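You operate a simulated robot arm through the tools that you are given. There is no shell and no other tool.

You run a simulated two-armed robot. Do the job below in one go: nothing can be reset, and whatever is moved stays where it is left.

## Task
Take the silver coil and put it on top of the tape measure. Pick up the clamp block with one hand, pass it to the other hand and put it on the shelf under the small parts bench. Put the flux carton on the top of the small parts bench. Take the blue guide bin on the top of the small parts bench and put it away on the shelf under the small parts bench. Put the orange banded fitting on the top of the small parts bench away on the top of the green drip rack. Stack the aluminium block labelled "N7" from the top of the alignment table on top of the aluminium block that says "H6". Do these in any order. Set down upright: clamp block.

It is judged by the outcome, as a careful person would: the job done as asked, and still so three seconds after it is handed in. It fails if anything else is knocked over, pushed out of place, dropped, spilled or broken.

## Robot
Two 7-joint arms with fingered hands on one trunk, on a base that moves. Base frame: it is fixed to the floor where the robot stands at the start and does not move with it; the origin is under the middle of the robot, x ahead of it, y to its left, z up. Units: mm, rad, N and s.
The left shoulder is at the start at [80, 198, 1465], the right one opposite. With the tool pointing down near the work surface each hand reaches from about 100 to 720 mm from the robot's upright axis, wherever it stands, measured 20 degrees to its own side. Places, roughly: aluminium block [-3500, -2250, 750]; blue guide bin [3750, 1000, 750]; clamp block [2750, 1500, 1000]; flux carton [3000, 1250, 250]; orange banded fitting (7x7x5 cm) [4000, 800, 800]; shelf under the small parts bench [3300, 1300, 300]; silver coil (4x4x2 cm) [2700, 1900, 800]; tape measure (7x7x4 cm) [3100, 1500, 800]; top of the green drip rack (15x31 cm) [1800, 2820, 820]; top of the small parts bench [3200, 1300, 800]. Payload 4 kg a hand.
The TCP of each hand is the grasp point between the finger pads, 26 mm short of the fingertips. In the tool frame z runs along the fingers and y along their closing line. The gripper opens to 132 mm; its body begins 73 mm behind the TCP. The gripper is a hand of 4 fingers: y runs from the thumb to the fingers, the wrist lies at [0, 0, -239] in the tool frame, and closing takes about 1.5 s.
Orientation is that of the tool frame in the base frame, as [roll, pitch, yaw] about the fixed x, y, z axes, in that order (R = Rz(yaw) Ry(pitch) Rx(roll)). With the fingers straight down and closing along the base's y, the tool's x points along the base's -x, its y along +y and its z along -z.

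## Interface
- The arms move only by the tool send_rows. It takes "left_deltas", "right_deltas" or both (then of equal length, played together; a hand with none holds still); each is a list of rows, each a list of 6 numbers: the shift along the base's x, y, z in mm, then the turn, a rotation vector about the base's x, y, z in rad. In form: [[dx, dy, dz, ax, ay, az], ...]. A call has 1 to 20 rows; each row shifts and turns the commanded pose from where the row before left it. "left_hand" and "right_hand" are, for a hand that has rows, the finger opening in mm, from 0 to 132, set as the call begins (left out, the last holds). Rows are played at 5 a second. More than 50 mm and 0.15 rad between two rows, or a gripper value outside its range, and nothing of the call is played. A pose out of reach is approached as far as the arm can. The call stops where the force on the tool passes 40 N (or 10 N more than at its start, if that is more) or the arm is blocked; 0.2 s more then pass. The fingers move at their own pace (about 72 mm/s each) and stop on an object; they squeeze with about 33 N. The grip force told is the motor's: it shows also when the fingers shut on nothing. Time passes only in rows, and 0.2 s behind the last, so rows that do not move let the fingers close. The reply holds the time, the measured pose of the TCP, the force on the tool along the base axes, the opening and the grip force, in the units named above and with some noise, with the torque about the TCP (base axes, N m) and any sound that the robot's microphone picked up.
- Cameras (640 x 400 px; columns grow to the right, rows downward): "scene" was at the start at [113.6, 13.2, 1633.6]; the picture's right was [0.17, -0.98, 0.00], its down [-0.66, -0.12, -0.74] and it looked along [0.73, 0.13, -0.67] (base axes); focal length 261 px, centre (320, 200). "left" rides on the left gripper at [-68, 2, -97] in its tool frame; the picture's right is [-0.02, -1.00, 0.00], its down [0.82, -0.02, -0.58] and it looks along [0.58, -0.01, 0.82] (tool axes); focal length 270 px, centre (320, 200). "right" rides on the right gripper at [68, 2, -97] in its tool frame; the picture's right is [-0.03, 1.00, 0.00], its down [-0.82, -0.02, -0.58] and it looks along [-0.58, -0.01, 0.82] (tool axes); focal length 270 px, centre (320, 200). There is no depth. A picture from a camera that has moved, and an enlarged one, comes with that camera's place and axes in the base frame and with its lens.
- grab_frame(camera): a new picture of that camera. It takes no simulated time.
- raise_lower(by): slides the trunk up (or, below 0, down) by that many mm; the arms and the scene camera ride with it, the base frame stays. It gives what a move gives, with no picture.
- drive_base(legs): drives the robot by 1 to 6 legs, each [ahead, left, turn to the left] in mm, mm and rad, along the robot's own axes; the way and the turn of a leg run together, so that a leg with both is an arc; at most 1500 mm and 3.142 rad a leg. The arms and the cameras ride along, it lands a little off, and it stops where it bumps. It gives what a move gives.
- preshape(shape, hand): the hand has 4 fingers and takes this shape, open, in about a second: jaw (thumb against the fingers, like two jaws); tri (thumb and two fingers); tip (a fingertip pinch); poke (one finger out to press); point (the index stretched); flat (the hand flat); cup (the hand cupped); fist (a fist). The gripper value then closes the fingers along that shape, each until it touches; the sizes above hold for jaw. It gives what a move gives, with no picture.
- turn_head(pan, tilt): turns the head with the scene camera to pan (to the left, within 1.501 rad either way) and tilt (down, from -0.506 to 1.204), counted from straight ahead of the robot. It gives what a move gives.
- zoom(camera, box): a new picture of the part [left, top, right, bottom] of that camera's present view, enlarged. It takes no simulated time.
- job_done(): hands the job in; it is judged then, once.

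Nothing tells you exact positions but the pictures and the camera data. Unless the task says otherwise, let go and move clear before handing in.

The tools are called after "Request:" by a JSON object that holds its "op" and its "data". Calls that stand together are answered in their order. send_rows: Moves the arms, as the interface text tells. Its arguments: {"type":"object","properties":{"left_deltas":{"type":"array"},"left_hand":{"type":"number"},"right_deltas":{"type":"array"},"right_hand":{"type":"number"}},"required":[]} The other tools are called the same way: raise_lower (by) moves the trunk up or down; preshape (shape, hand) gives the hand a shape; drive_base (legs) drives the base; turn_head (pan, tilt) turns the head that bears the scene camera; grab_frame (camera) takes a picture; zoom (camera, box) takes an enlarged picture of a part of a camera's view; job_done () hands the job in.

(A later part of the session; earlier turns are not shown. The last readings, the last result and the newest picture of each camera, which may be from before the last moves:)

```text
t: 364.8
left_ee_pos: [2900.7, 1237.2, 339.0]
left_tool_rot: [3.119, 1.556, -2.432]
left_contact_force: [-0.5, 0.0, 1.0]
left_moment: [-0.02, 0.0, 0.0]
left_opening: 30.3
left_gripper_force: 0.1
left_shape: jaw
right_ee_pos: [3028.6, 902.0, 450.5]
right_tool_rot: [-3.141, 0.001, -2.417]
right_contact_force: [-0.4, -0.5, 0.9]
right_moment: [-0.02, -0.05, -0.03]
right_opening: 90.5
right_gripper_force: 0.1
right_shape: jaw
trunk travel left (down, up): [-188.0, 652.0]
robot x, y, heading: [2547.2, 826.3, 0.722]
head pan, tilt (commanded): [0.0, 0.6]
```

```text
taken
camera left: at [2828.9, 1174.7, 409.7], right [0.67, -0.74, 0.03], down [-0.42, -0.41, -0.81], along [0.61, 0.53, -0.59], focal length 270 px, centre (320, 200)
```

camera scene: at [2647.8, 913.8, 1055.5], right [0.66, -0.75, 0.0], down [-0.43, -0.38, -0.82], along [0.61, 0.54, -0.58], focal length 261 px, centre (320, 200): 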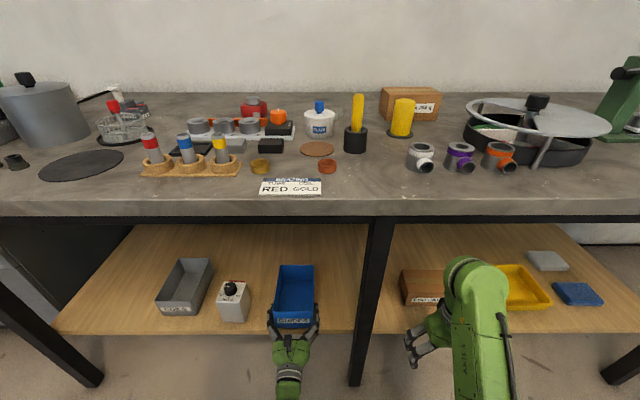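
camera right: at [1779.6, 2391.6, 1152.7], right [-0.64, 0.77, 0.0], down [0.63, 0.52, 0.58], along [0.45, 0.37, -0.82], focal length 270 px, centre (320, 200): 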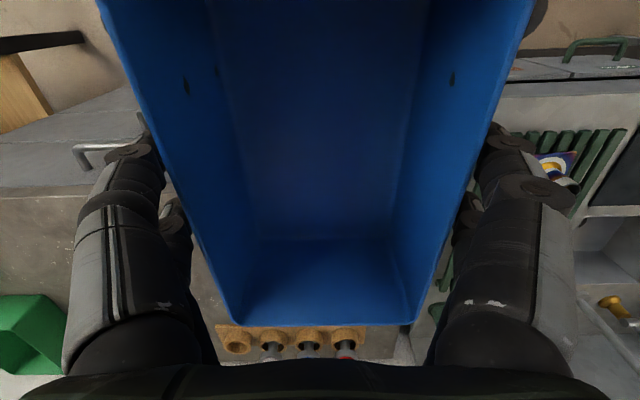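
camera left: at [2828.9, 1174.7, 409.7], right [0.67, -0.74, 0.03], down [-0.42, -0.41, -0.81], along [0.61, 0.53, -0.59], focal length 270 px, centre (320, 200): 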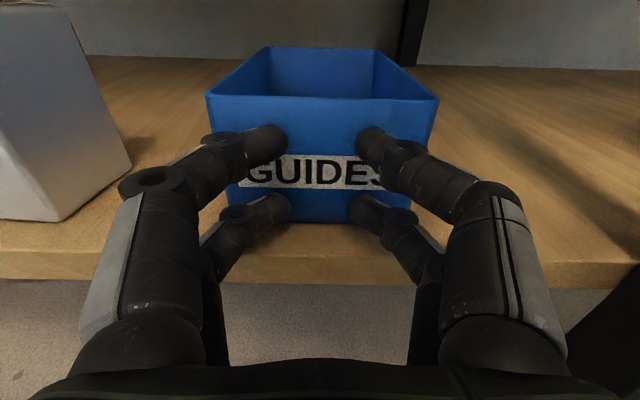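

The bin is now well inside the shelf. I'll retract and check the shelf.

Request:
{"op": "send_rows", "data": {"left_deltas": [[-20, -17.5, 0, 0, 0, 0], [-30, -26, 0, 0, 0, 0], [-30, -26, 0, 0, 0, 0], [0, 0, 0, 0, 0, 0]]}}

Request:
{"op": "drive_base", "data": {"legs": [[-200, 0, 0]]}}

Request:
{"op": "grab_frame", "data": {"camera": "scene"}}

Request:
{"op": "zoom", "data": {"camera": "scene", "box": [170, 170, 390, 300]}}

```text
t: 365.8
left_ee_pos: [2821.0, 1167.0, 342.9]
left_tool_rot: [3.102, 1.557, -2.45]
left_contact_force: [-0.1, -0.1, 0.4]
left_moment: [0.0, -0.06, 0.01]
left_opening: 30.0
left_gripper_force: 0.0
left_shape: jaw
right_ee_pos: [3029.5, 904.0, 450.9]
right_tool_rot: [-3.14, 0.001, -2.418]
right_contact_force: [0.1, -0.4, 0.1]
right_moment: [-0.02, -0.03, -0.02]
right_opening: 90.4
right_gripper_force: 0.0
right_shape: jaw
trunk travel left (down, up): [-188.0, 652.0]
robot x, y, heading: [2548.5, 824.8, 0.726]
head pan, tilt (commanded): [0.0, 0.6]
```

```text
t: 367.4
left_ee_pos: [2672.4, 1033.2, 344.1]
left_tool_rot: [3.088, 1.557, -2.469]
left_contact_force: [-0.8, -0.1, 0.2]
left_moment: [0.03, -0.02, 0.06]
left_opening: 30.6
left_gripper_force: 0.0
left_shape: jaw
right_ee_pos: [2876.0, 768.4, 450.1]
right_tool_rot: [-3.141, 0.001, -2.423]
right_contact_force: [0.2, -0.6, -0.2]
right_moment: [-0.01, 0.04, -0.01]
right_opening: 90.4
right_gripper_force: 0.0
right_shape: jaw
trunk travel left (down, up): [-188.0, 652.0]
robot x, y, heading: [2395.3, 696.7, 0.717]
head pan, tilt (commanded): [0.0, 0.6]
```

```text
taken
camera scene: at [2497.7, 778.4, 1056.0], right [0.66, -0.75, 0.0], down [-0.44, -0.38, -0.82], along [0.61, 0.54, -0.58], focal length 261 px, centre (320, 200)
```

scene: 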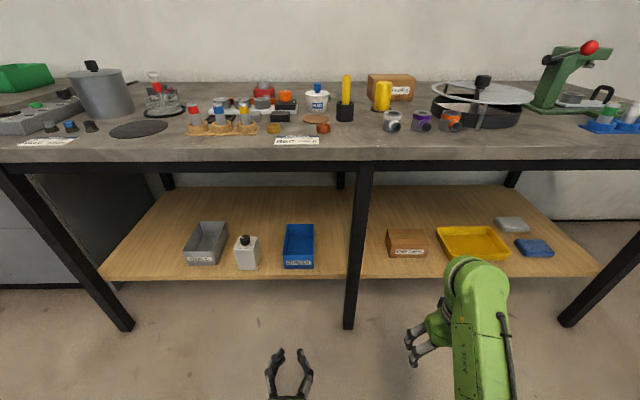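

```text
2.91 times, centred on (280, 235) of scene
camera zoom: at [2497.7, 778.4, 1056.0], right [0.66, -0.75, 0.0], down [-0.44, -0.38, -0.82], along [0.61, 0.54, -0.58], focal length 760 px, centre (436, 98)
```

zoom: 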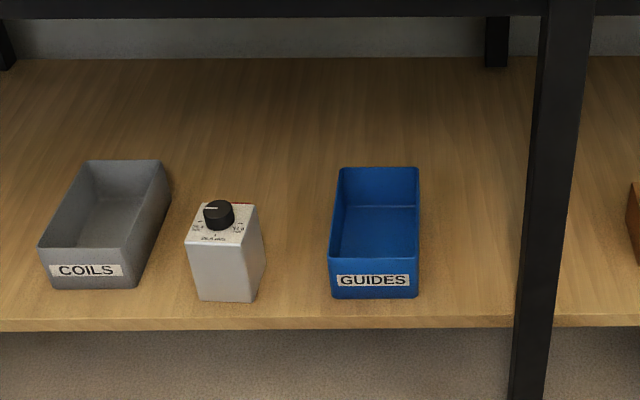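

The shelf looks right: clamp block upright, GUIDES bin put away. The last job is the aluminium blocks at the alignment table on the far side of the room. I'll raise the trunk and restore the left hand to pointing down.

Request:
{"op": "raise_lower", "data": {"by": 400}}

Request:
{"op": "raise_lower", "data": {"by": 245}}

Request:
{"op": "send_rows", "data": {"left_deltas": [[0, 0, 6, -0.0863, 0.0984, 0], [0, 0, 6, -0.0863, 0.0984, 0], [0, 0, 6, -0.0863, 0.0984, 0], [0, 0, 6, -0.0863, 0.0984, 0], [0, 0, 6, -0.0863, 0.0984, 0], [0, 0, 6, -0.0863, 0.0984, 0], [0, 0, 6, -0.0863, 0.0984, 0], [0, 0, 6, -0.0863, 0.0984, 0], [0, 0, 6, -0.0863, 0.0984, 0], [0, 0, 6, -0.0863, 0.0984, 0], [0, 0, 6, -0.0863, 0.0984, 0], [-9, 11, 6, -0.0863, 0.0984, 0], [-30, 34, 0, 0, 0, 0], [-30, 34, 0, 0, 0, 0]]}}

Request:
{"op": "turn_head", "data": {"pan": 0.0, "tilt": 0.5}}

Request:
{"op": "grab_frame", "data": {"camera": "scene"}}

```text
t: 371.2
left_ee_pos: [2668.7, 1032.0, 749.7]
left_tool_rot: [-0.63, 1.57, 0.094]
left_contact_force: [1.1, -0.2, 0.5]
left_moment: [0.01, 0.04, 0.0]
left_opening: 30.2
left_gripper_force: 0.1
left_shape: jaw
right_ee_pos: [2872.3, 764.2, 857.1]
right_tool_rot: [-3.139, 0.013, -2.422]
right_contact_force: [-0.1, -0.3, 0.3]
right_moment: [0.01, 0.01, -0.04]
right_opening: 90.4
right_gripper_force: 0.0
right_shape: jaw
trunk travel left (down, up): [-588.0, 252.0]
robot x, y, heading: [2397.8, 692.2, 0.725]
head pan, tilt (commanded): [0.0, 0.6]
```

```text
t: 373.7
left_ee_pos: [2670.1, 1031.3, 994.2]
left_tool_rot: [-0.844, 1.57, -0.116]
left_contact_force: [0.7, -0.2, 0.4]
left_moment: [-0.01, -0.01, -0.01]
left_opening: 30.3
left_gripper_force: 0.0
left_shape: jaw
right_ee_pos: [2873.7, 765.1, 1101.7]
right_tool_rot: [-3.139, 0.011, -2.423]
right_contact_force: [0.1, -0.2, 0.2]
right_moment: [0.0, -0.02, 0.0]
right_opening: 90.5
right_gripper_force: 0.1
right_shape: jaw
trunk travel left (down, up): [-833.0, 7.0]
robot x, y, heading: [2398.2, 688.5, 0.715]
head pan, tilt (commanded): [0.0, 0.6]
```

```text
t: 376.7
left_ee_pos: [2598.9, 1111.4, 1064.8]
left_tool_rot: [3.138, 0.001, -2.423]
left_contact_force: [0.0, -0.1, -0.1]
left_moment: [-0.01, -0.01, 0.02]
left_opening: 30.1
left_gripper_force: 0.1
left_shape: jaw
right_ee_pos: [2871.9, 765.2, 1102.2]
right_tool_rot: [-3.137, 0.015, -2.422]
right_contact_force: [0.4, 1.5, 0.1]
right_moment: [0.02, -0.02, 0.0]
right_opening: 90.3
right_gripper_force: 0.1
right_shape: jaw
trunk travel left (down, up): [-833.0, 7.0]
robot x, y, heading: [2396.8, 692.5, 0.716]
head pan, tilt (commanded): [0.0, 0.6]
```

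```text
t: 377.4
left_ee_pos: [2599.7, 1111.0, 1065.8]
left_tool_rot: [3.137, 0.001, -2.419]
left_contact_force: [0.6, 0.0, -1.2]
left_moment: [0.01, -0.01, 0.03]
left_opening: 30.4
left_gripper_force: 0.0
left_shape: jaw
right_ee_pos: [2873.0, 765.4, 1102.3]
right_tool_rot: [-3.138, 0.015, -2.423]
right_contact_force: [0.4, -0.4, 0.3]
right_moment: [0.01, 0.03, 0.06]
right_opening: 90.1
right_gripper_force: 0.0
right_shape: jaw
trunk travel left (down, up): [-833.0, 7.0]
robot x, y, heading: [2397.4, 694.9, 0.722]
head pan, tilt (commanded): [0.0, 0.499]
```

```text
taken
camera scene: at [2487.8, 772.6, 1711.9], right [0.66, -0.75, 0.0], down [-0.36, -0.32, -0.88], along [0.66, 0.58, -0.48], focal length 261 px, centre (320, 200)
```

scene: 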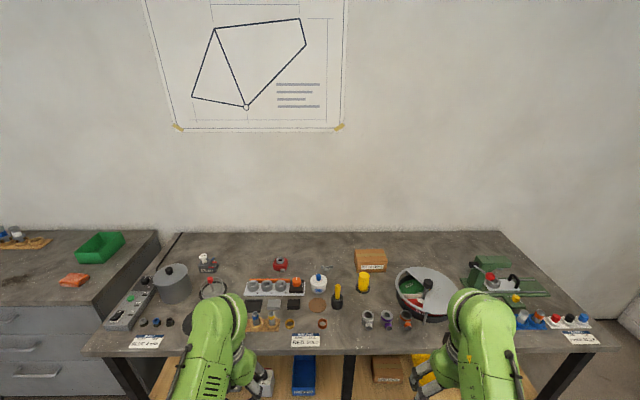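

The bench top looks undisturbed. I'll retrace my way out along the aisle and turn around to find the alignment table.

Request:
{"op": "drive_base", "data": {"legs": [[0, -140, 0], [-950, 0, 0], [-950, 0, 0]]}}

Request:
{"op": "drive_base", "data": {"legs": [[0, 0, -1.57], [0, 0, -1.57]]}}

Request:
{"op": "turn_head", "data": {"pan": 0.0, "tilt": 0.35}}

Request:
{"op": "grab_frame", "data": {"camera": "scene"}}

Request:
{"op": "turn_head", "data": {"pan": 0.8, "tilt": 0.4}}

Request:
{"op": "grab_frame", "data": {"camera": "scene"}}

```text
t: 387.9
left_ee_pos: [1253.8, -263.2, 1064.5]
left_tool_rot: [3.136, 0.0, -2.409]
left_contact_force: [0.3, -0.1, 0.3]
left_moment: [0.05, 0.02, 0.02]
left_opening: 30.5
left_gripper_force: 0.1
left_shape: jaw
right_ee_pos: [1532.0, -606.0, 1101.5]
right_tool_rot: [-3.14, 0.012, -2.41]
right_contact_force: [-0.1, -0.4, 0.9]
right_moment: [0.02, 0.02, -0.03]
right_opening: 90.1
right_gripper_force: 0.1
right_shape: jaw
trunk travel left (down, up): [-833.0, 7.0]
robot x, y, heading: [1058.1, -679.3, 0.73]
head pan, tilt (commanded): [0.0, 0.499]
```

```text
t: 396.0
left_ee_pos: [849.9, -1100.1, 1065.0]
left_tool_rot: [3.136, 0.002, 0.717]
left_contact_force: [0.7, 0.3, 0.3]
left_moment: [0.0, 0.0, 0.0]
left_opening: 30.3
left_gripper_force: 0.1
left_shape: jaw
right_ee_pos: [577.5, -753.3, 1101.7]
right_tool_rot: [-3.138, 0.013, 0.717]
right_contact_force: [0.8, 0.2, 0.3]
right_moment: [-0.02, 0.0, -0.02]
right_opening: 90.5
right_gripper_force: 0.1
right_shape: jaw
trunk travel left (down, up): [-833.0, 7.0]
robot x, y, heading: [1055.3, -681.7, -2.428]
head pan, tilt (commanded): [0.0, 0.499]
```

```text
t: 396.7
left_ee_pos: [849.8, -1098.4, 1066.2]
left_tool_rot: [3.137, 0.001, 0.718]
left_contact_force: [0.3, 0.2, -0.9]
left_moment: [-0.01, -0.05, -0.01]
left_opening: 30.3
left_gripper_force: 0.0
left_shape: jaw
right_ee_pos: [577.5, -752.0, 1101.7]
right_tool_rot: [-3.138, 0.012, 0.716]
right_contact_force: [0.2, 0.0, 0.5]
right_moment: [-0.02, -0.01, -0.05]
right_opening: 90.6
right_gripper_force: 0.0
right_shape: jaw
trunk travel left (down, up): [-833.0, 7.0]
robot x, y, heading: [1052.9, -681.6, -2.427]
head pan, tilt (commanded): [0.0, 0.351]
```

```text
taken
camera scene: at [963.2, -765.4, 1725.5], right [-0.66, 0.75, 0.0], down [0.26, 0.23, -0.94], along [-0.71, -0.62, -0.34], focal length 261 px, centre (320, 200)
```

scene: 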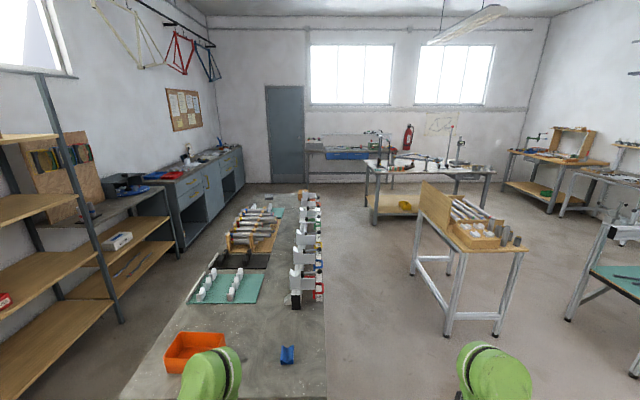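

```text
t: 397.8
left_ee_pos: [850.5, -1098.2, 1065.5]
left_tool_rot: [3.136, 0.002, 0.717]
left_contact_force: [0.2, -0.1, 0.0]
left_moment: [0.01, -0.01, -0.01]
left_opening: 30.2
left_gripper_force: 0.1
left_shape: jaw
right_ee_pos: [576.9, -752.6, 1102.1]
right_tool_rot: [-3.139, 0.012, 0.716]
right_contact_force: [-0.5, 0.6, 0.4]
right_moment: [-0.02, -0.01, 0.01]
right_opening: 90.4
right_gripper_force: 0.1
right_shape: jaw
trunk travel left (down, up): [-833.0, 7.0]
robot x, y, heading: [1051.8, -683.0, -2.426]
head pan, tilt (commanded): [0.799, 0.4]
```

```text
taken
camera scene: at [1028.1, -796.7, 1721.0], right [-1.0, 0.06, 0.0], down [0.02, 0.39, -0.92], along [-0.05, -0.92, -0.39], focal length 261 px, centre (320, 200)
```

scene: 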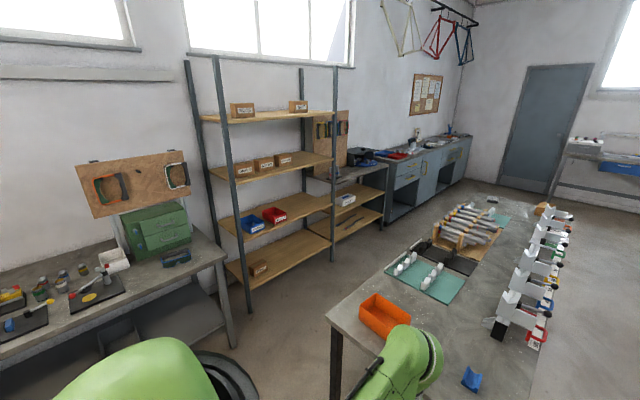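

I can see a light-topped table with dial stands near [-3000,-2000], which fits the alignment table. I'll zoom in on it.

Request:
{"op": "turn_head", "data": {"pan": -0.25, "tilt": 0.3}}

Request:
{"op": "grab_frame", "data": {"camera": "scene"}}

Request:
{"op": "zoom", "data": {"camera": "scene", "box": [260, 110, 460, 230]}}

```text
t: 399.1
left_ee_pos: [849.4, -1098.5, 1065.6]
left_tool_rot: [3.135, 0.002, 0.717]
left_contact_force: [0.2, 0.2, 0.5]
left_moment: [0.03, -0.01, 0.01]
left_opening: 30.3
left_gripper_force: 0.1
left_shape: jaw
right_ee_pos: [577.8, -752.9, 1102.0]
right_tool_rot: [-3.14, 0.013, 0.714]
right_contact_force: [0.6, -0.2, -1.2]
right_moment: [0.0, -0.01, -0.03]
right_opening: 90.5
right_gripper_force: 0.1
right_shape: jaw
trunk travel left (down, up): [-833.0, 7.0]
robot x, y, heading: [1055.4, -687.7, -2.429]
head pan, tilt (commanded): [-0.25, 0.3]
```

```text
taken
camera scene: at [950.0, -746.2, 1730.3], right [-0.45, 0.89, 0.0], down [0.26, 0.13, -0.96], along [-0.85, -0.43, -0.3], focal length 261 px, centre (320, 200)
```

scene: 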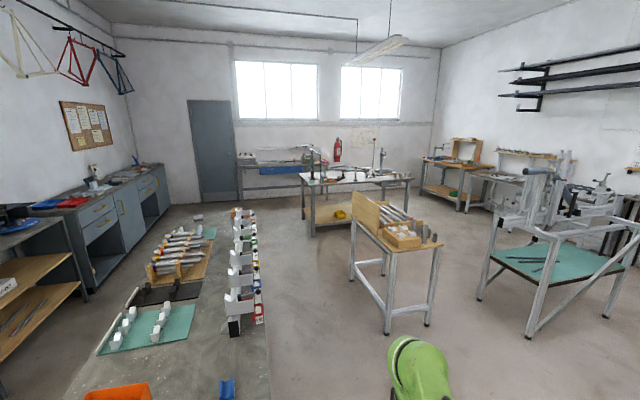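

```text
3.20 times, centred on (360, 170) of scene
camera zoom: at [950.0, -746.2, 1730.3], right [-0.45, 0.89, 0.0], down [0.26, 0.13, -0.96], along [-0.85, -0.43, -0.3], focal length 836 px, centre (192, 296)
```

zoom: 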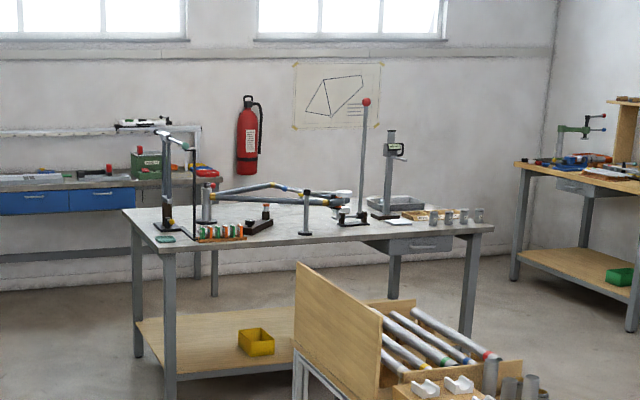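

The alignment table's front edge runs around w≈−3390 in bench axes. I'll take the clear aisle between the fixture table and the small tube table and stop about 900 mm before it.

Request:
{"op": "drive_base", "data": {"legs": [[0, 460, 0]]}}

```text
t: 401.9
left_ee_pos: [1150.3, -1446.2, 1066.0]
left_tool_rot: [3.135, 0.001, 0.714]
left_contact_force: [0.4, 0.3, 0.2]
left_moment: [-0.02, -0.03, 0.02]
left_opening: 30.3
left_gripper_force: 0.1
left_shape: jaw
right_ee_pos: [878.1, -1099.8, 1101.5]
right_tool_rot: [3.141, 0.014, 0.712]
right_contact_force: [-0.5, 0.7, -0.8]
right_moment: [-0.04, -0.02, 0.01]
right_opening: 90.1
right_gripper_force: 0.1
right_shape: jaw
trunk travel left (down, up): [-833.0, 7.0]
robot x, y, heading: [1358.6, -1030.7, -2.429]
head pan, tilt (commanded): [-0.25, 0.3]
```

I moved the wrong way (left is positive); nothing was in the way. Correcting: right 920 mm, then ahead.

Request:
{"op": "drive_base", "data": {"legs": [[0, -920, 0]]}}

Request:
{"op": "drive_base", "data": {"legs": [[900, 0, 0], [900, 0, 0]]}}

Request:
{"op": "turn_head", "data": {"pan": -0.3, "tilt": 0.4}}

Request:
{"op": "grab_frame", "data": {"camera": "scene"}}

```text
t: 406.7
left_ee_pos: [554.0, -747.9, 1065.2]
left_tool_rot: [3.137, 0.001, 0.703]
left_contact_force: [-0.4, -0.7, 0.4]
left_moment: [0.0, -0.02, 0.01]
left_opening: 30.3
left_gripper_force: 0.2
left_shape: jaw
right_ee_pos: [284.3, -399.4, 1103.4]
right_tool_rot: [-3.138, 0.014, 0.702]
right_contact_force: [-1.3, 0.0, 0.7]
right_moment: [-0.02, 0.0, 0.01]
right_opening: 90.1
right_gripper_force: 0.1
right_shape: jaw
trunk travel left (down, up): [-833.0, 7.0]
robot x, y, heading: [762.2, -335.0, -2.439]
head pan, tilt (commanded): [-0.25, 0.3]
```

```text
t: 415.7
left_ee_pos: [-805.5, -1911.6, 1065.1]
left_tool_rot: [3.138, 0.001, 0.707]
left_contact_force: [0.7, 0.2, 0.4]
left_moment: [-0.04, 0.01, 0.03]
left_opening: 30.1
left_gripper_force: 0.1
left_shape: jaw
right_ee_pos: [-1073.2, -1561.9, 1102.2]
right_tool_rot: [-3.138, 0.016, 0.703]
right_contact_force: [0.7, -0.2, -0.3]
right_moment: [0.01, -0.01, -0.01]
right_opening: 90.2
right_gripper_force: 0.0
right_shape: jaw
trunk travel left (down, up): [-833.0, 7.0]
robot x, y, heading: [-596.9, -1496.9, -2.436]
head pan, tilt (commanded): [-0.25, 0.3]
```

```text
t: 416.4
left_ee_pos: [-805.0, -1912.4, 1065.7]
left_tool_rot: [3.135, 0.001, 0.708]
left_contact_force: [0.2, -0.2, -0.9]
left_moment: [0.0, -0.01, 0.02]
left_opening: 30.4
left_gripper_force: 0.1
left_shape: jaw
right_ee_pos: [-1073.4, -1562.0, 1101.9]
right_tool_rot: [-3.138, 0.016, 0.703]
right_contact_force: [-0.3, 0.0, 0.3]
right_moment: [0.03, -0.02, 0.01]
right_opening: 90.5
right_gripper_force: 0.1
right_shape: jaw
trunk travel left (down, up): [-833.0, 7.0]
robot x, y, heading: [-597.5, -1500.0, -2.44]
head pan, tilt (commanded): [-0.3, 0.4]
```

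```text
taken
camera scene: at [-702.7, -1555.3, 1721.1], right [-0.39, 0.92, 0.0], down [0.36, 0.15, -0.92], along [-0.85, -0.36, -0.39], focal length 261 px, centre (320, 200)
```

scene: 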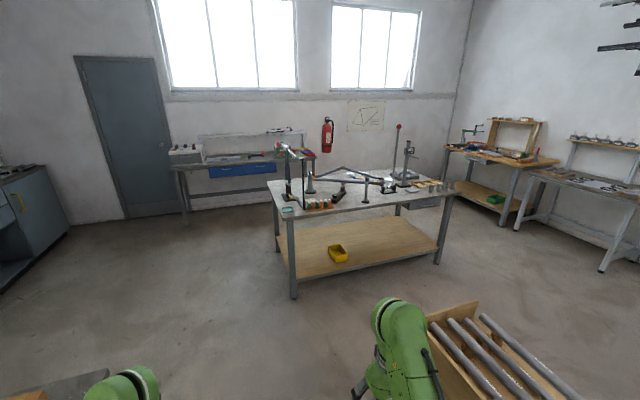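

Request:
{"op": "zoom", "data": {"camera": "scene", "box": [260, 110, 460, 230]}}

```text
3.20 times, centred on (360, 170) of scene
camera zoom: at [-702.7, -1555.3, 1721.1], right [-0.39, 0.92, 0.0], down [0.36, 0.15, -0.92], along [-0.85, -0.36, -0.39], focal length 836 px, centre (192, 296)
```

zoom: 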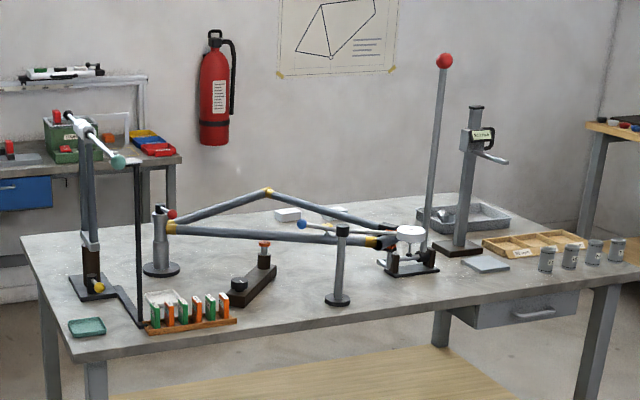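

Two pale blocks sit near the back of the table around [-3482,-2361] and [-3585,-2215]. I'll drive closer to read labels before choosing a side to approach from.

Request:
{"op": "drive_base", "data": {"legs": [[1100, 0, 0.02]]}}

Request:
{"op": "turn_head", "data": {"pan": -0.8, "tilt": 0.5}}

Request:
{"op": "grab_frame", "data": {"camera": "scene"}}

Request:
{"op": "zoom", "data": {"camera": "scene", "box": [230, 110, 450, 230]}}

```text
t: 422.0
left_ee_pos: [-1596.1, -2653.6, 1066.1]
left_tool_rot: [3.137, 0.002, 0.763]
left_contact_force: [0.4, 0.2, -0.3]
left_moment: [0.0, -0.01, -0.01]
left_opening: 30.3
left_gripper_force: 0.1
left_shape: jaw
right_ee_pos: [-1882.7, -2320.1, 1102.5]
right_tool_rot: [-3.138, 0.016, 0.759]
right_contact_force: [-0.7, -0.8, -0.2]
right_moment: [0.03, 0.01, -0.02]
right_opening: 90.2
right_gripper_force: 0.0
right_shape: jaw
trunk travel left (down, up): [-833.0, 7.0]
robot x, y, heading: [-1409.9, -2229.6, -2.378]
head pan, tilt (commanded): [-0.3, 0.4]
```

```text
t: 422.9
left_ee_pos: [-1597.6, -2654.9, 1065.3]
left_tool_rot: [3.137, -0.001, 0.761]
left_contact_force: [-0.5, 0.2, 0.1]
left_moment: [0.01, 0.02, -0.02]
left_opening: 30.1
left_gripper_force: 0.0
left_shape: jaw
right_ee_pos: [-1884.9, -2321.0, 1102.5]
right_tool_rot: [-3.139, 0.014, 0.758]
right_contact_force: [-0.4, -0.1, -0.3]
right_moment: [0.02, 0.01, 0.02]
right_opening: 90.3
right_gripper_force: 0.2
right_shape: jaw
trunk travel left (down, up): [-833.0, 7.0]
robot x, y, heading: [-1410.4, -2228.3, -2.379]
head pan, tilt (commanded): [-0.799, 0.499]
```

```text
taken
camera scene: at [-1522.6, -2249.0, 1711.9], right [0.04, 1.0, 0.0], down [0.48, -0.02, -0.88], along [-0.88, 0.03, -0.48], focal length 261 px, centre (320, 200)
```

scene: 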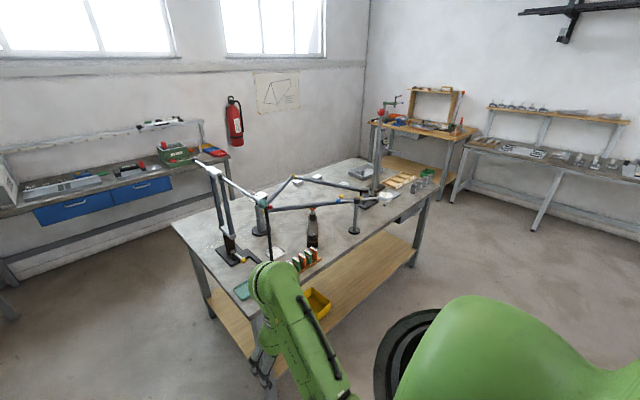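

```text
2.91 times, centred on (340, 170) of scene
camera zoom: at [-1522.6, -2249.0, 1711.9], right [0.04, 1.0, 0.0], down [0.48, -0.02, -0.88], along [-0.88, 0.03, -0.48], focal length 760 px, centre (262, 287)
```

zoom: 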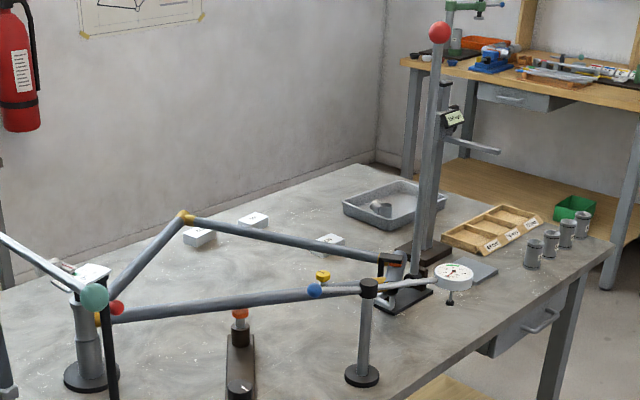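

I can see three small white blocks on the table. I'll zoom in to read them.

Request:
{"op": "zoom", "data": {"camera": "scene", "box": [308, 176, 372, 206]}}

Request:
{"op": "zoom", "data": {"camera": "scene", "box": [308, 182, 340, 202]}}

Request:
{"op": "zoom", "data": {"camera": "scene", "box": [350, 180, 380, 200]}}

```text
10.00 times, centred on (340, 191) of scene
camera zoom: at [-1522.6, -2249.0, 1711.9], right [0.04, 1.0, 0.0], down [0.48, -0.02, -0.88], along [-0.88, 0.03, -0.48], focal length 2612 px, centre (120, 290)
```

zoom: 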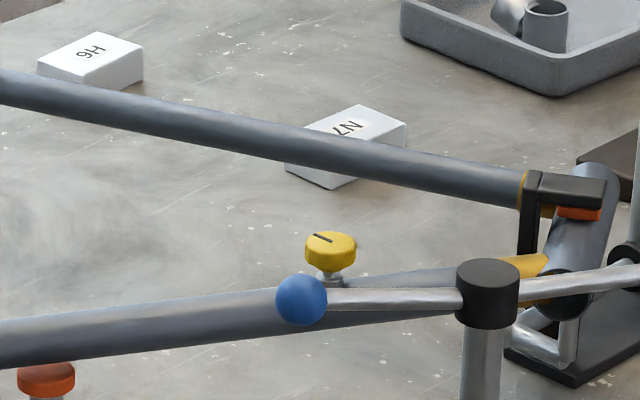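

```text
16.00 times, centred on (324, 192) of scene
camera zoom: at [-1522.6, -2249.0, 1711.9], right [0.04, 1.0, 0.0], down [0.48, -0.02, -0.88], along [-0.88, 0.03, -0.48], focal length 4179 px, centre (256, 328)
```

zoom: 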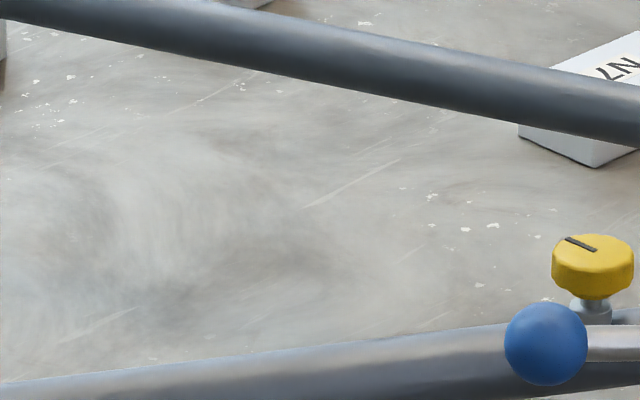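

```text
16.00 times, centred on (365, 190) of scene
camera zoom: at [-1522.6, -2249.0, 1711.9], right [0.04, 1.0, 0.0], down [0.48, -0.02, -0.88], along [-0.88, 0.03, -0.48], focal length 4179 px, centre (-400, 360)
```

zoom: 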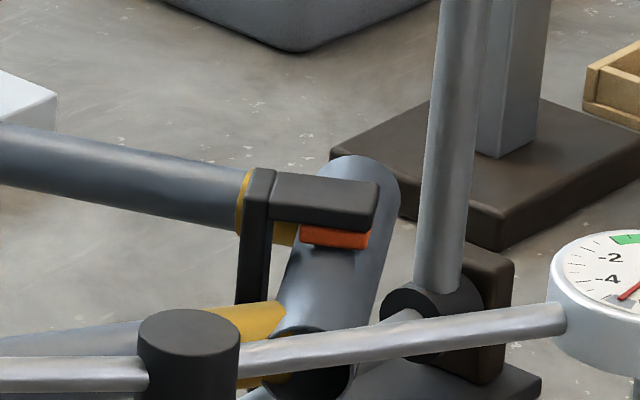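

Request:
{"op": "zoom", "data": {"camera": "scene", "box": [285, 172, 335, 202]}}

Request:
{"op": "zoom", "data": {"camera": "scene", "box": [334, 184, 364, 204]}}

```text
12.80 times, centred on (310, 187) of scene
camera zoom: at [-1522.6, -2249.0, 1711.9], right [0.04, 1.0, 0.0], down [0.48, -0.02, -0.88], along [-0.88, 0.03, -0.48], focal length 3344 px, centre (448, 366)
```

zoom: 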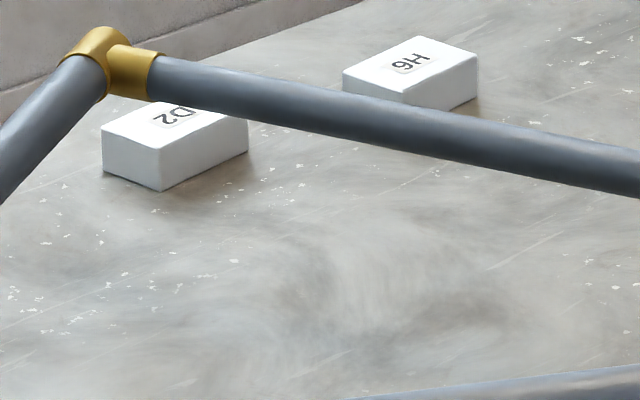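

```text
16.00 times, centred on (349, 194) of scene
camera zoom: at [-1522.6, -2249.0, 1711.9], right [0.04, 1.0, 0.0], down [0.48, -0.02, -0.88], along [-0.88, 0.03, -0.48], focal length 4179 px, centre (-144, 296)
```

zoom: 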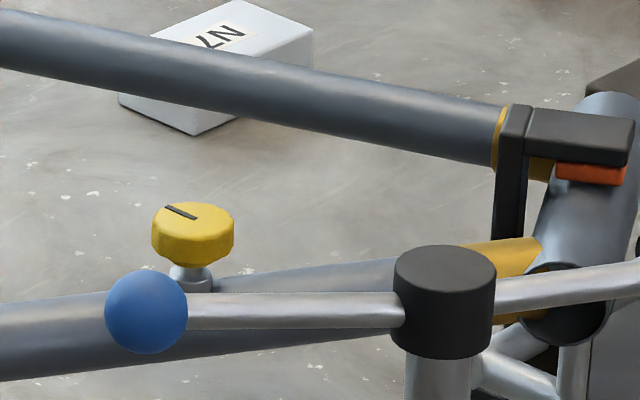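

The blocks read D2, H6 and N7. N7 is near [-3414,-1992] and H6 near [-3579,-2200], both easier to reach from the back of the table. I'll go around its right end, where there is plenty of room.

Request:
{"op": "drive_base", "data": {"legs": [[0, 0, -0.041], [0, -1373, 0], [0, -1373, 0]]}}

Request:
{"op": "turn_head", "data": {"pan": 0.0, "tilt": 0.4}}

Request:
{"op": "grab_frame", "data": {"camera": "scene"}}

```text
t: 436.6
left_ee_pos: [-3379.8, -553.8, 1064.5]
left_tool_rot: [3.137, 0.003, 0.691]
left_contact_force: [0.8, -0.4, -0.2]
left_moment: [0.01, -0.02, -0.01]
left_opening: 30.2
left_gripper_force: 0.0
left_shape: jaw
right_ee_pos: [-3643.0, -201.0, 1101.9]
right_tool_rot: [-3.137, 0.017, 0.689]
right_contact_force: [0.3, -0.4, -0.2]
right_moment: [-0.01, 0.03, 0.05]
right_opening: 90.3
right_gripper_force: 0.0
right_shape: jaw
trunk travel left (down, up): [-833.0, 7.0]
robot x, y, heading: [-3165.4, -140.5, -2.452]
head pan, tilt (commanded): [-0.799, 0.499]
```

```text
t: 437.7
left_ee_pos: [-3380.8, -551.6, 1064.7]
left_tool_rot: [3.137, 0.002, 0.691]
left_contact_force: [-0.3, 0.3, -0.3]
left_moment: [0.0, -0.02, -0.06]
left_opening: 29.9
left_gripper_force: 0.1
left_shape: jaw
right_ee_pos: [-3644.9, -199.6, 1103.5]
right_tool_rot: [-3.138, 0.016, 0.689]
right_contact_force: [-0.7, -0.4, 0.3]
right_moment: [-0.01, 0.03, -0.01]
right_opening: 90.2
right_gripper_force: 0.1
right_shape: jaw
trunk travel left (down, up): [-833.0, 7.0]
robot x, y, heading: [-3168.9, -145.1, -2.454]
head pan, tilt (commanded): [0.0, 0.4]
```

```text
taken
camera scene: at [-3258.7, -221.9, 1721.0], right [-0.64, 0.77, 0.0], down [0.3, 0.25, -0.92], along [-0.71, -0.58, -0.39], focal length 261 px, centre (320, 200)
```

scene: 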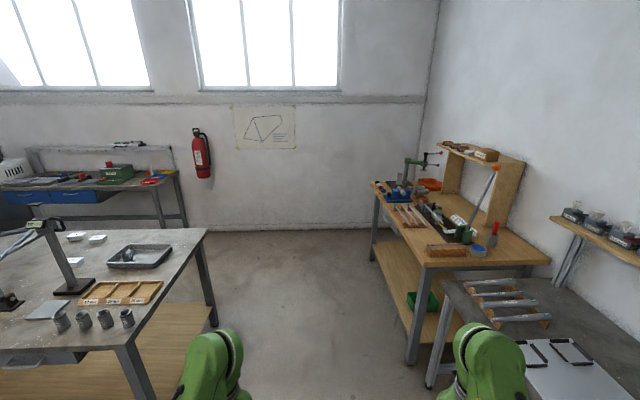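

The aisle between the table's right end (u≈−1250) and the wood table (u≈−2600) is wide. Driving ahead to get behind the alignment table.

Request:
{"op": "drive_base", "data": {"legs": [[0, 0, 0.034], [1040, 0, 0], [1030, 0, 0]]}}

Request:
{"op": "drive_base", "data": {"legs": [[0, 0, 1.57], [0, 0, 1.57]]}}

Request:
{"op": "turn_head", "data": {"pan": -0.6, "tilt": 0.5}}

Request:
{"op": "grab_frame", "data": {"camera": "scene"}}

```text
t: 448.4
left_ee_pos: [-4925.7, -1926.0, 1064.9]
left_tool_rot: [3.136, 0.003, 0.711]
left_contact_force: [0.3, -0.5, -0.2]
left_moment: [0.03, -0.02, -0.01]
left_opening: 30.4
left_gripper_force: 0.1
left_shape: jaw
right_ee_pos: [-5196.7, -1577.2, 1102.1]
right_tool_rot: [-3.139, 0.017, 0.709]
right_contact_force: [0.9, -0.8, 0.2]
right_moment: [0.04, 0.04, 0.02]
right_opening: 90.2
right_gripper_force: 0.2
right_shape: jaw
trunk travel left (down, up): [-833.0, 7.0]
robot x, y, heading: [-4718.6, -1509.6, -2.434]
head pan, tilt (commanded): [0.0, 0.4]
```

```text
t: 456.4
left_ee_pos: [-4512.8, -1098.3, 1065.1]
left_tool_rot: [3.134, 0.002, -2.426]
left_contact_force: [0.0, 0.1, 0.3]
left_moment: [-0.01, -0.04, -0.04]
left_opening: 30.2
left_gripper_force: 0.0
left_shape: jaw
right_ee_pos: [-4241.0, -1442.1, 1102.9]
right_tool_rot: [-3.139, 0.015, -2.428]
right_contact_force: [0.5, -0.3, -0.2]
right_moment: [-0.03, 0.02, 0.02]
right_opening: 90.4
right_gripper_force: 0.0
right_shape: jaw
trunk travel left (down, up): [-833.0, 7.0]
robot x, y, heading: [-4720.0, -1514.6, 0.715]
head pan, tilt (commanded): [0.0, 0.4]
```

```text
t: 457.4
left_ee_pos: [-4514.7, -1097.7, 1065.3]
left_tool_rot: [3.136, 0.0, -2.426]
left_contact_force: [-0.1, 0.8, 0.1]
left_moment: [0.01, -0.02, -0.03]
left_opening: 29.9
left_gripper_force: 0.0
left_shape: jaw
right_ee_pos: [-4240.6, -1443.6, 1103.1]
right_tool_rot: [-3.138, 0.017, -2.429]
right_contact_force: [0.0, -1.0, -1.2]
right_moment: [0.01, 0.01, 0.02]
right_opening: 90.7
right_gripper_force: 0.1
right_shape: jaw
trunk travel left (down, up): [-833.0, 7.0]
robot x, y, heading: [-4720.5, -1509.7, 0.713]
head pan, tilt (commanded): [-0.6, 0.499]
```

```text
taken
camera scene: at [-4605.0, -1483.3, 1711.9], right [0.11, -0.99, 0.0], down [-0.48, -0.05, -0.88], along [0.87, 0.1, -0.48], focal length 261 px, centre (320, 200)
```

scene: 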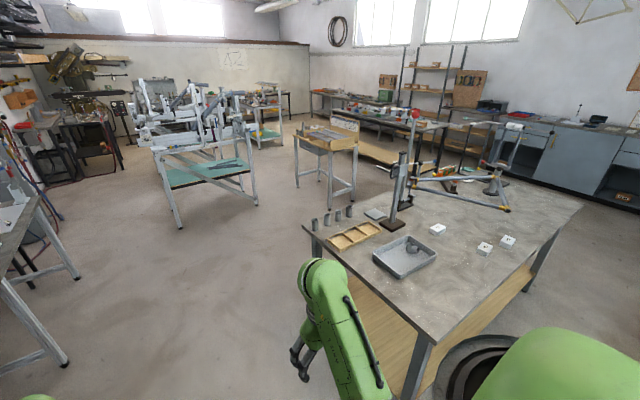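

I'm behind the right end of the table now, facing it. I'll zoom in on the blocks.

Request:
{"op": "zoom", "data": {"camera": "scene", "box": [350, 170, 600, 340]}}

Request:
{"op": "zoom", "data": {"camera": "scene", "box": [420, 215, 530, 265]}}

```text
2.35 times, centred on (475, 255) of scene
camera zoom: at [-4605.0, -1483.3, 1711.9], right [0.11, -0.99, 0.0], down [-0.48, -0.05, -0.88], along [0.87, 0.1, -0.48], focal length 615 px, centre (-45, 71)
```

zoom: 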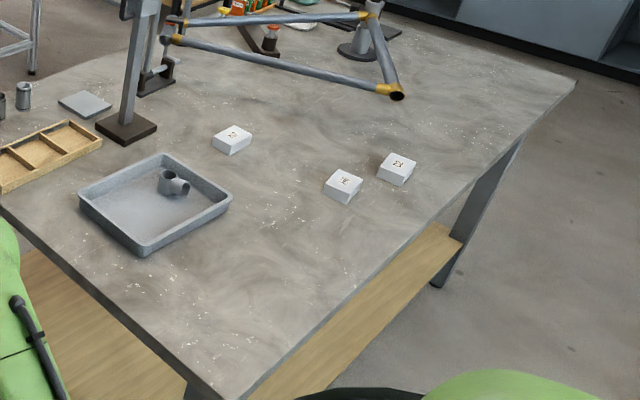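

```text
5.82 times, centred on (475, 240) of scene
camera zoom: at [-4605.0, -1483.3, 1711.9], right [0.11, -0.99, 0.0], down [-0.48, -0.05, -0.88], along [0.87, 0.1, -0.48], focal length 1520 px, centre (-582, -33)
```

zoom: 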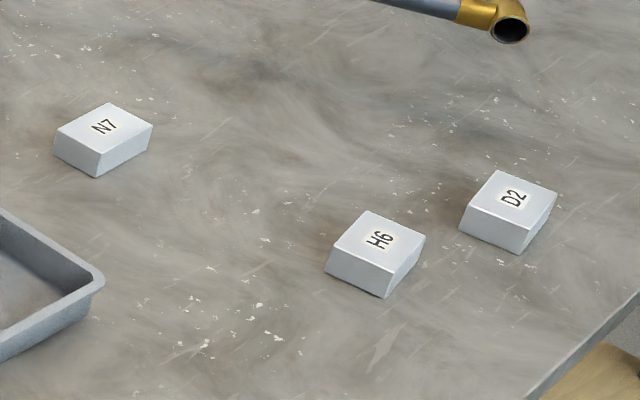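

The labels read N7, H6 and D2 clearly. The blocks are about 88×45×28 mm on a table top at z≈840, with N7 near [-3316,-2007] and H6 near [-3467,-2199]. I'll slide right along the back of the table so the right hand can work on them.

Request:
{"op": "drive_base", "data": {"legs": [[0, -1147, 0.007]]}}

Request:
{"op": "turn_head", "data": {"pan": -0.1, "tilt": 0.85}}

Request:
{"op": "grab_frame", "data": {"camera": "scene"}}

```text
t: 463.3
left_ee_pos: [-3757.2, -1956.7, 1065.8]
left_tool_rot: [3.137, 0.001, -2.405]
left_contact_force: [-1.0, -0.2, 0.0]
left_moment: [0.02, -0.01, 0.05]
left_opening: 29.9
left_gripper_force: 0.0
left_shape: jaw
right_ee_pos: [-3476.5, -2297.5, 1102.6]
right_tool_rot: [-3.138, 0.017, -2.407]
right_contact_force: [-0.4, 0.6, -0.4]
right_moment: [0.02, -0.03, 0.0]
right_opening: 90.3
right_gripper_force: 0.1
right_shape: jaw
trunk travel left (down, up): [-833.0, 7.0]
robot x, y, heading: [-3952.4, -2378.0, 0.733]
head pan, tilt (commanded): [-0.6, 0.499]
```

```text
t: 464.2
left_ee_pos: [-3757.3, -1958.4, 1065.7]
left_tool_rot: [3.135, 0.001, -2.405]
left_contact_force: [0.6, 0.1, -0.1]
left_moment: [-0.02, 0.0, -0.03]
left_opening: 30.1
left_gripper_force: 0.0
left_shape: jaw
right_ee_pos: [-3477.8, -2298.5, 1100.9]
right_tool_rot: [-3.14, 0.016, -2.406]
right_contact_force: [0.6, 0.0, 0.8]
right_moment: [-0.02, 0.02, -0.04]
right_opening: 90.3
right_gripper_force: 0.0
right_shape: jaw
trunk travel left (down, up): [-833.0, 7.0]
robot x, y, heading: [-3955.0, -2373.9, 0.734]
head pan, tilt (commanded): [-0.099, 0.85]
```

```text
taken
camera scene: at [-3866.6, -2312.8, 1682.0], right [0.59, -0.81, 0.0], down [-0.6, -0.45, -0.66], along [0.53, 0.39, -0.75], focal length 261 px, centre (320, 200)
```

scene: 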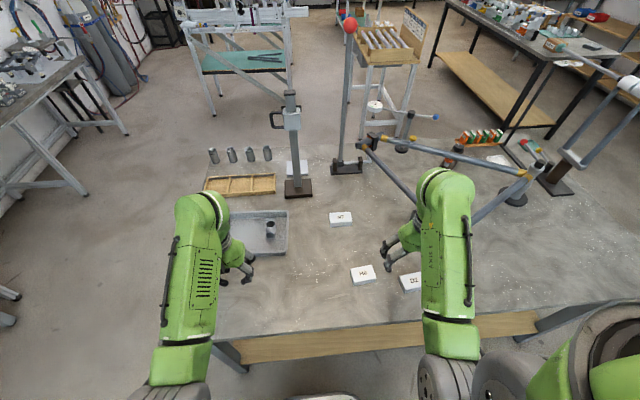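

Request:
{"op": "zoom", "data": {"camera": "scene", "box": [310, 195, 440, 305]}}

```text
3.64 times, centred on (375, 250) of scene
camera zoom: at [-3866.6, -2312.8, 1682.0], right [0.59, -0.81, 0.0], down [-0.6, -0.45, -0.66], along [0.53, 0.39, -0.75], focal length 950 px, centre (120, 18)
```

zoom: 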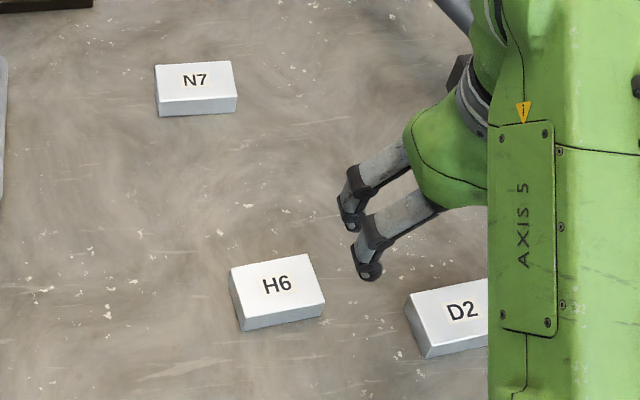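

N7 is centred at about [-3316,-2009] and H6 at [-3467,-2197] (turned about 5° relative to N7). I'll move 40 mm closer, turn the right hand so it closes across the 50 mm width, and bring it over N7.

Request:
{"op": "drive_base", "data": {"legs": [[40, 0, 0]]}}

Request:
{"op": "send_rows", "data": {"right_deltas": [[6, 10, 0, 0, 0, -0.1312], [6, 10, 0, 0, 0, -0.1312], [6, 10, 0, 0, 0, -0.1312], [6, 10, 0, 0, 0, -0.1312], [6, 10, 0, 0, 0, -0.1312], [6, 10, 0, 0, 0, -0.1312], [6, 10, 0, 0, 0, -0.1312], [6, 10, 0, 0, 0, -0.1312], [6, 10, 0, 0, 0, -0.1312], [6, 10, 0, 0, 0, -0.1312], [6, 10, 0, 0, 0, -0.1312], [6, 10, 0, 0, 0, -0.1312]], "right_hand": 86}}

Request:
{"op": "grab_frame", "data": {"camera": "scene"}}

Request:
{"op": "grab_frame", "data": {"camera": "right"}}

```text
t: 465.1
left_ee_pos: [-3733.5, -1938.0, 1068.9]
left_tool_rot: [3.136, 0.01, -2.405]
left_contact_force: [0.1, 0.4, 0.8]
left_moment: [0.06, -0.03, -0.02]
left_opening: 30.0
left_gripper_force: 0.1
left_shape: jaw
right_ee_pos: [-3454.3, -2277.4, 1105.9]
right_tool_rot: [-3.138, 0.024, -2.406]
right_contact_force: [0.3, -0.8, 0.5]
right_moment: [0.05, -0.05, 0.02]
right_opening: 90.0
right_gripper_force: 0.0
right_shape: jaw
trunk travel left (down, up): [-833.0, 7.0]
robot x, y, heading: [-3923.0, -2353.3, 0.732]
head pan, tilt (commanded): [-0.099, 0.85]
```

```text
t: 467.7
left_ee_pos: [-3726.9, -1931.3, 1064.9]
left_tool_rot: [3.136, 0.0, -2.404]
left_contact_force: [0.4, -0.1, 0.9]
left_moment: [0.0, -0.03, -0.02]
left_opening: 30.2
left_gripper_force: 0.0
left_shape: jaw
right_ee_pos: [-3375.8, -2152.1, 1104.1]
right_tool_rot: [-3.138, 0.015, 2.3]
right_contact_force: [-0.1, 0.5, -0.7]
right_moment: [0.0, 0.0, 0.0]
right_opening: 86.4
right_gripper_force: 0.0
right_shape: jaw
trunk travel left (down, up): [-833.0, 7.0]
robot x, y, heading: [-3924.2, -2350.1, 0.738]
head pan, tilt (commanded): [-0.099, 0.85]
```

```text
taken
camera scene: at [-3837.2, -2285.3, 1681.9], right [0.59, -0.81, 0.0], down [-0.61, -0.45, -0.66], along [0.53, 0.39, -0.75], focal length 261 px, centre (320, 200)
```

scene: 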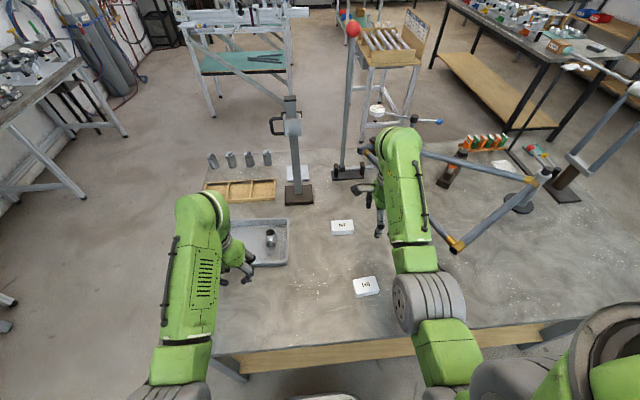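

```text
taken
camera right: at [-3420.9, -2097.5, 1199.2], right [0.76, 0.65, 0.0], down [0.52, -0.61, 0.59], along [0.38, -0.45, -0.81], focal length 270 px, centre (320, 200)
```

right: 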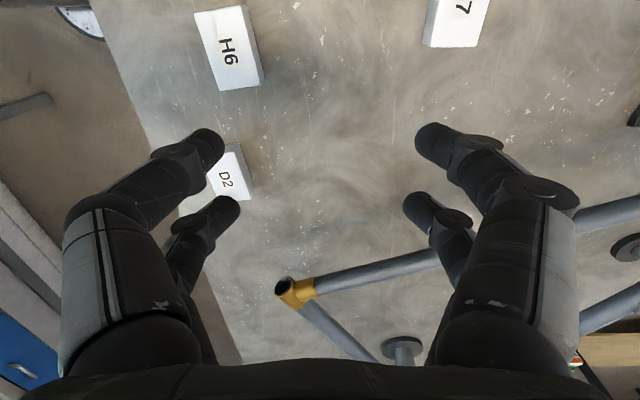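

Request:
{"op": "send_rows", "data": {"right_deltas": [[15, 35.8, 0, 0, 0, 0], [15, 35.8, 0, 0, 0, 0], [15, 35.8, 0, 0, 0, 0], [15, 35.8, 0, 0, 0, 0], [0, 0, 0, 0, 0, 0]]}}

Request:
{"op": "raise_lower", "data": {"by": -130}}

Request:
{"op": "grab_frame", "data": {"camera": "right"}}

Request:
{"op": "grab_frame", "data": {"camera": "scene"}}

```text
t: 468.9
left_ee_pos: [-3727.2, -1930.5, 1064.7]
left_tool_rot: [3.136, 0.002, -2.406]
left_contact_force: [0.2, -0.4, 0.3]
left_moment: [0.02, 0.0, 0.0]
left_opening: 30.3
left_gripper_force: 0.1
left_shape: jaw
right_ee_pos: [-3315.3, -2008.7, 1103.4]
right_tool_rot: [-3.138, 0.016, 2.301]
right_contact_force: [0.7, -0.3, -0.8]
right_moment: [-0.03, 0.03, 0.01]
right_opening: 86.2
right_gripper_force: 0.0
right_shape: jaw
trunk travel left (down, up): [-833.0, 7.0]
robot x, y, heading: [-3923.8, -2353.4, 0.737]
head pan, tilt (commanded): [-0.099, 0.85]
```

```text
t: 470.5
left_ee_pos: [-3728.2, -1932.2, 935.8]
left_tool_rot: [3.137, 0.001, -2.404]
left_contact_force: [0.5, 0.2, 0.7]
left_moment: [0.05, -0.02, -0.01]
left_opening: 30.4
left_gripper_force: 0.1
left_shape: jaw
right_ee_pos: [-3315.5, -2008.2, 973.4]
right_tool_rot: [-3.138, 0.017, 2.299]
right_contact_force: [0.5, 0.0, -0.6]
right_moment: [0.0, -0.01, 0.0]
right_opening: 86.4
right_gripper_force: 0.0
right_shape: jaw
trunk travel left (down, up): [-703.0, 137.0]
robot x, y, heading: [-3924.8, -2352.3, 0.731]
head pan, tilt (commanded): [-0.099, 0.85]
```

```text
taken
camera right: at [-3360.7, -1954.5, 1070.4], right [0.76, 0.65, 0.0], down [0.52, -0.61, 0.59], along [0.38, -0.45, -0.81], focal length 270 px, centre (320, 200)
```

right: 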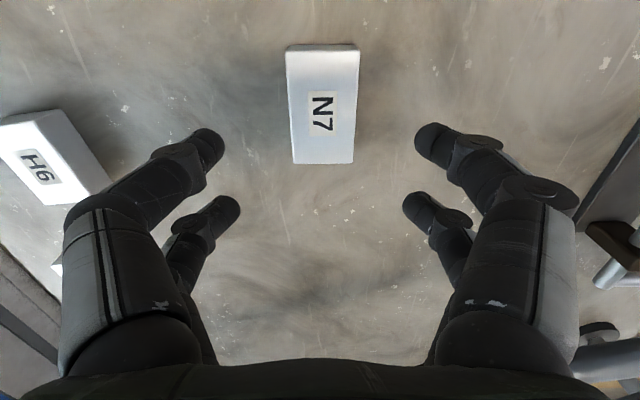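

```text
taken
camera scene: at [-3837.8, -2286.1, 1552.0], right [0.59, -0.81, 0.0], down [-0.6, -0.45, -0.66], along [0.53, 0.39, -0.75], focal length 261 px, centre (320, 200)
```

scene: 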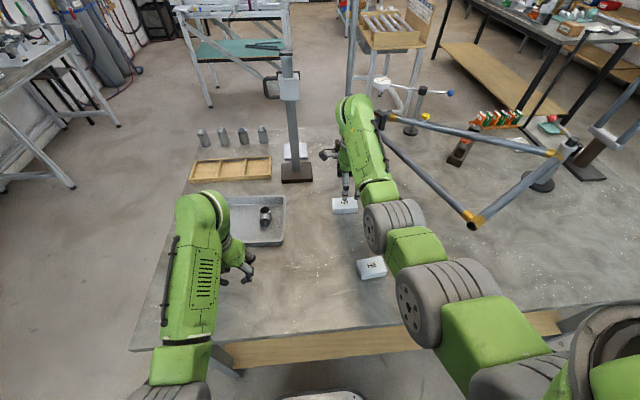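

N7 is centred below the hand in the closing direction and about 9 mm off along its length. I'll correct and descend.

Request:
{"op": "send_rows", "data": {"right_deltas": [[-2, 4, -30, 0, 0, 0], [-2, 4, -30, 0, 0, 0], [0, 0, -20, 0, 0, 0], [0, 0, 0, 0, 0, 0]]}}

Request:
{"op": "grab_frame", "data": {"camera": "right"}}

Request:
{"op": "zoom", "data": {"camera": "scene", "box": [290, 140, 420, 250]}}

```text
t: 471.5
left_ee_pos: [-3728.5, -1931.5, 934.7]
left_tool_rot: [3.137, 0.003, -2.404]
left_contact_force: [-0.1, 0.5, 0.1]
left_moment: [-0.01, -0.03, 0.01]
left_opening: 30.2
left_gripper_force: 0.1
left_shape: jaw
right_ee_pos: [-3318.2, -2002.2, 894.7]
right_tool_rot: [-3.139, 0.015, 2.299]
right_contact_force: [0.9, -0.8, 0.3]
right_moment: [0.0, 0.02, 0.0]
right_opening: 86.2
right_gripper_force: 0.0
right_shape: jaw
trunk travel left (down, up): [-703.0, 137.0]
robot x, y, heading: [-3924.3, -2349.7, 0.733]
head pan, tilt (commanded): [-0.099, 0.85]
```

```text
taken
camera right: at [-3364.3, -1947.2, 990.6], right [0.76, 0.65, 0.0], down [0.52, -0.61, 0.59], along [0.38, -0.45, -0.81], focal length 270 px, centre (320, 200)
```

right: 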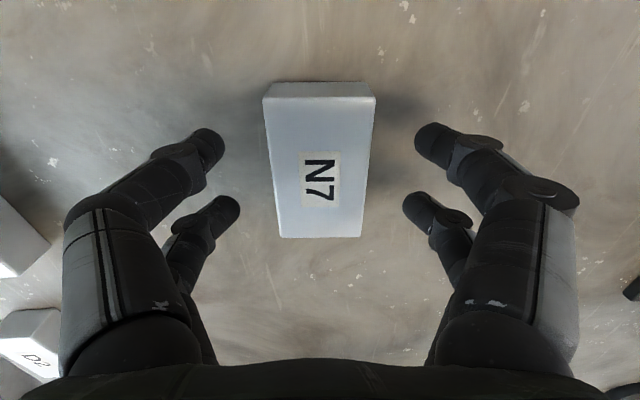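

```text
3.64 times, centred on (355, 195) of scene
camera zoom: at [-3837.7, -2286.0, 1551.9], right [0.59, -0.81, 0.0], down [-0.6, -0.45, -0.66], along [0.53, 0.39, -0.75], focal length 950 px, centre (193, 218)
```

zoom: 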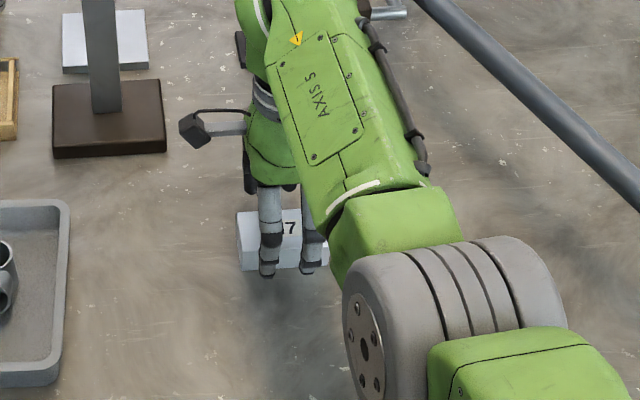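

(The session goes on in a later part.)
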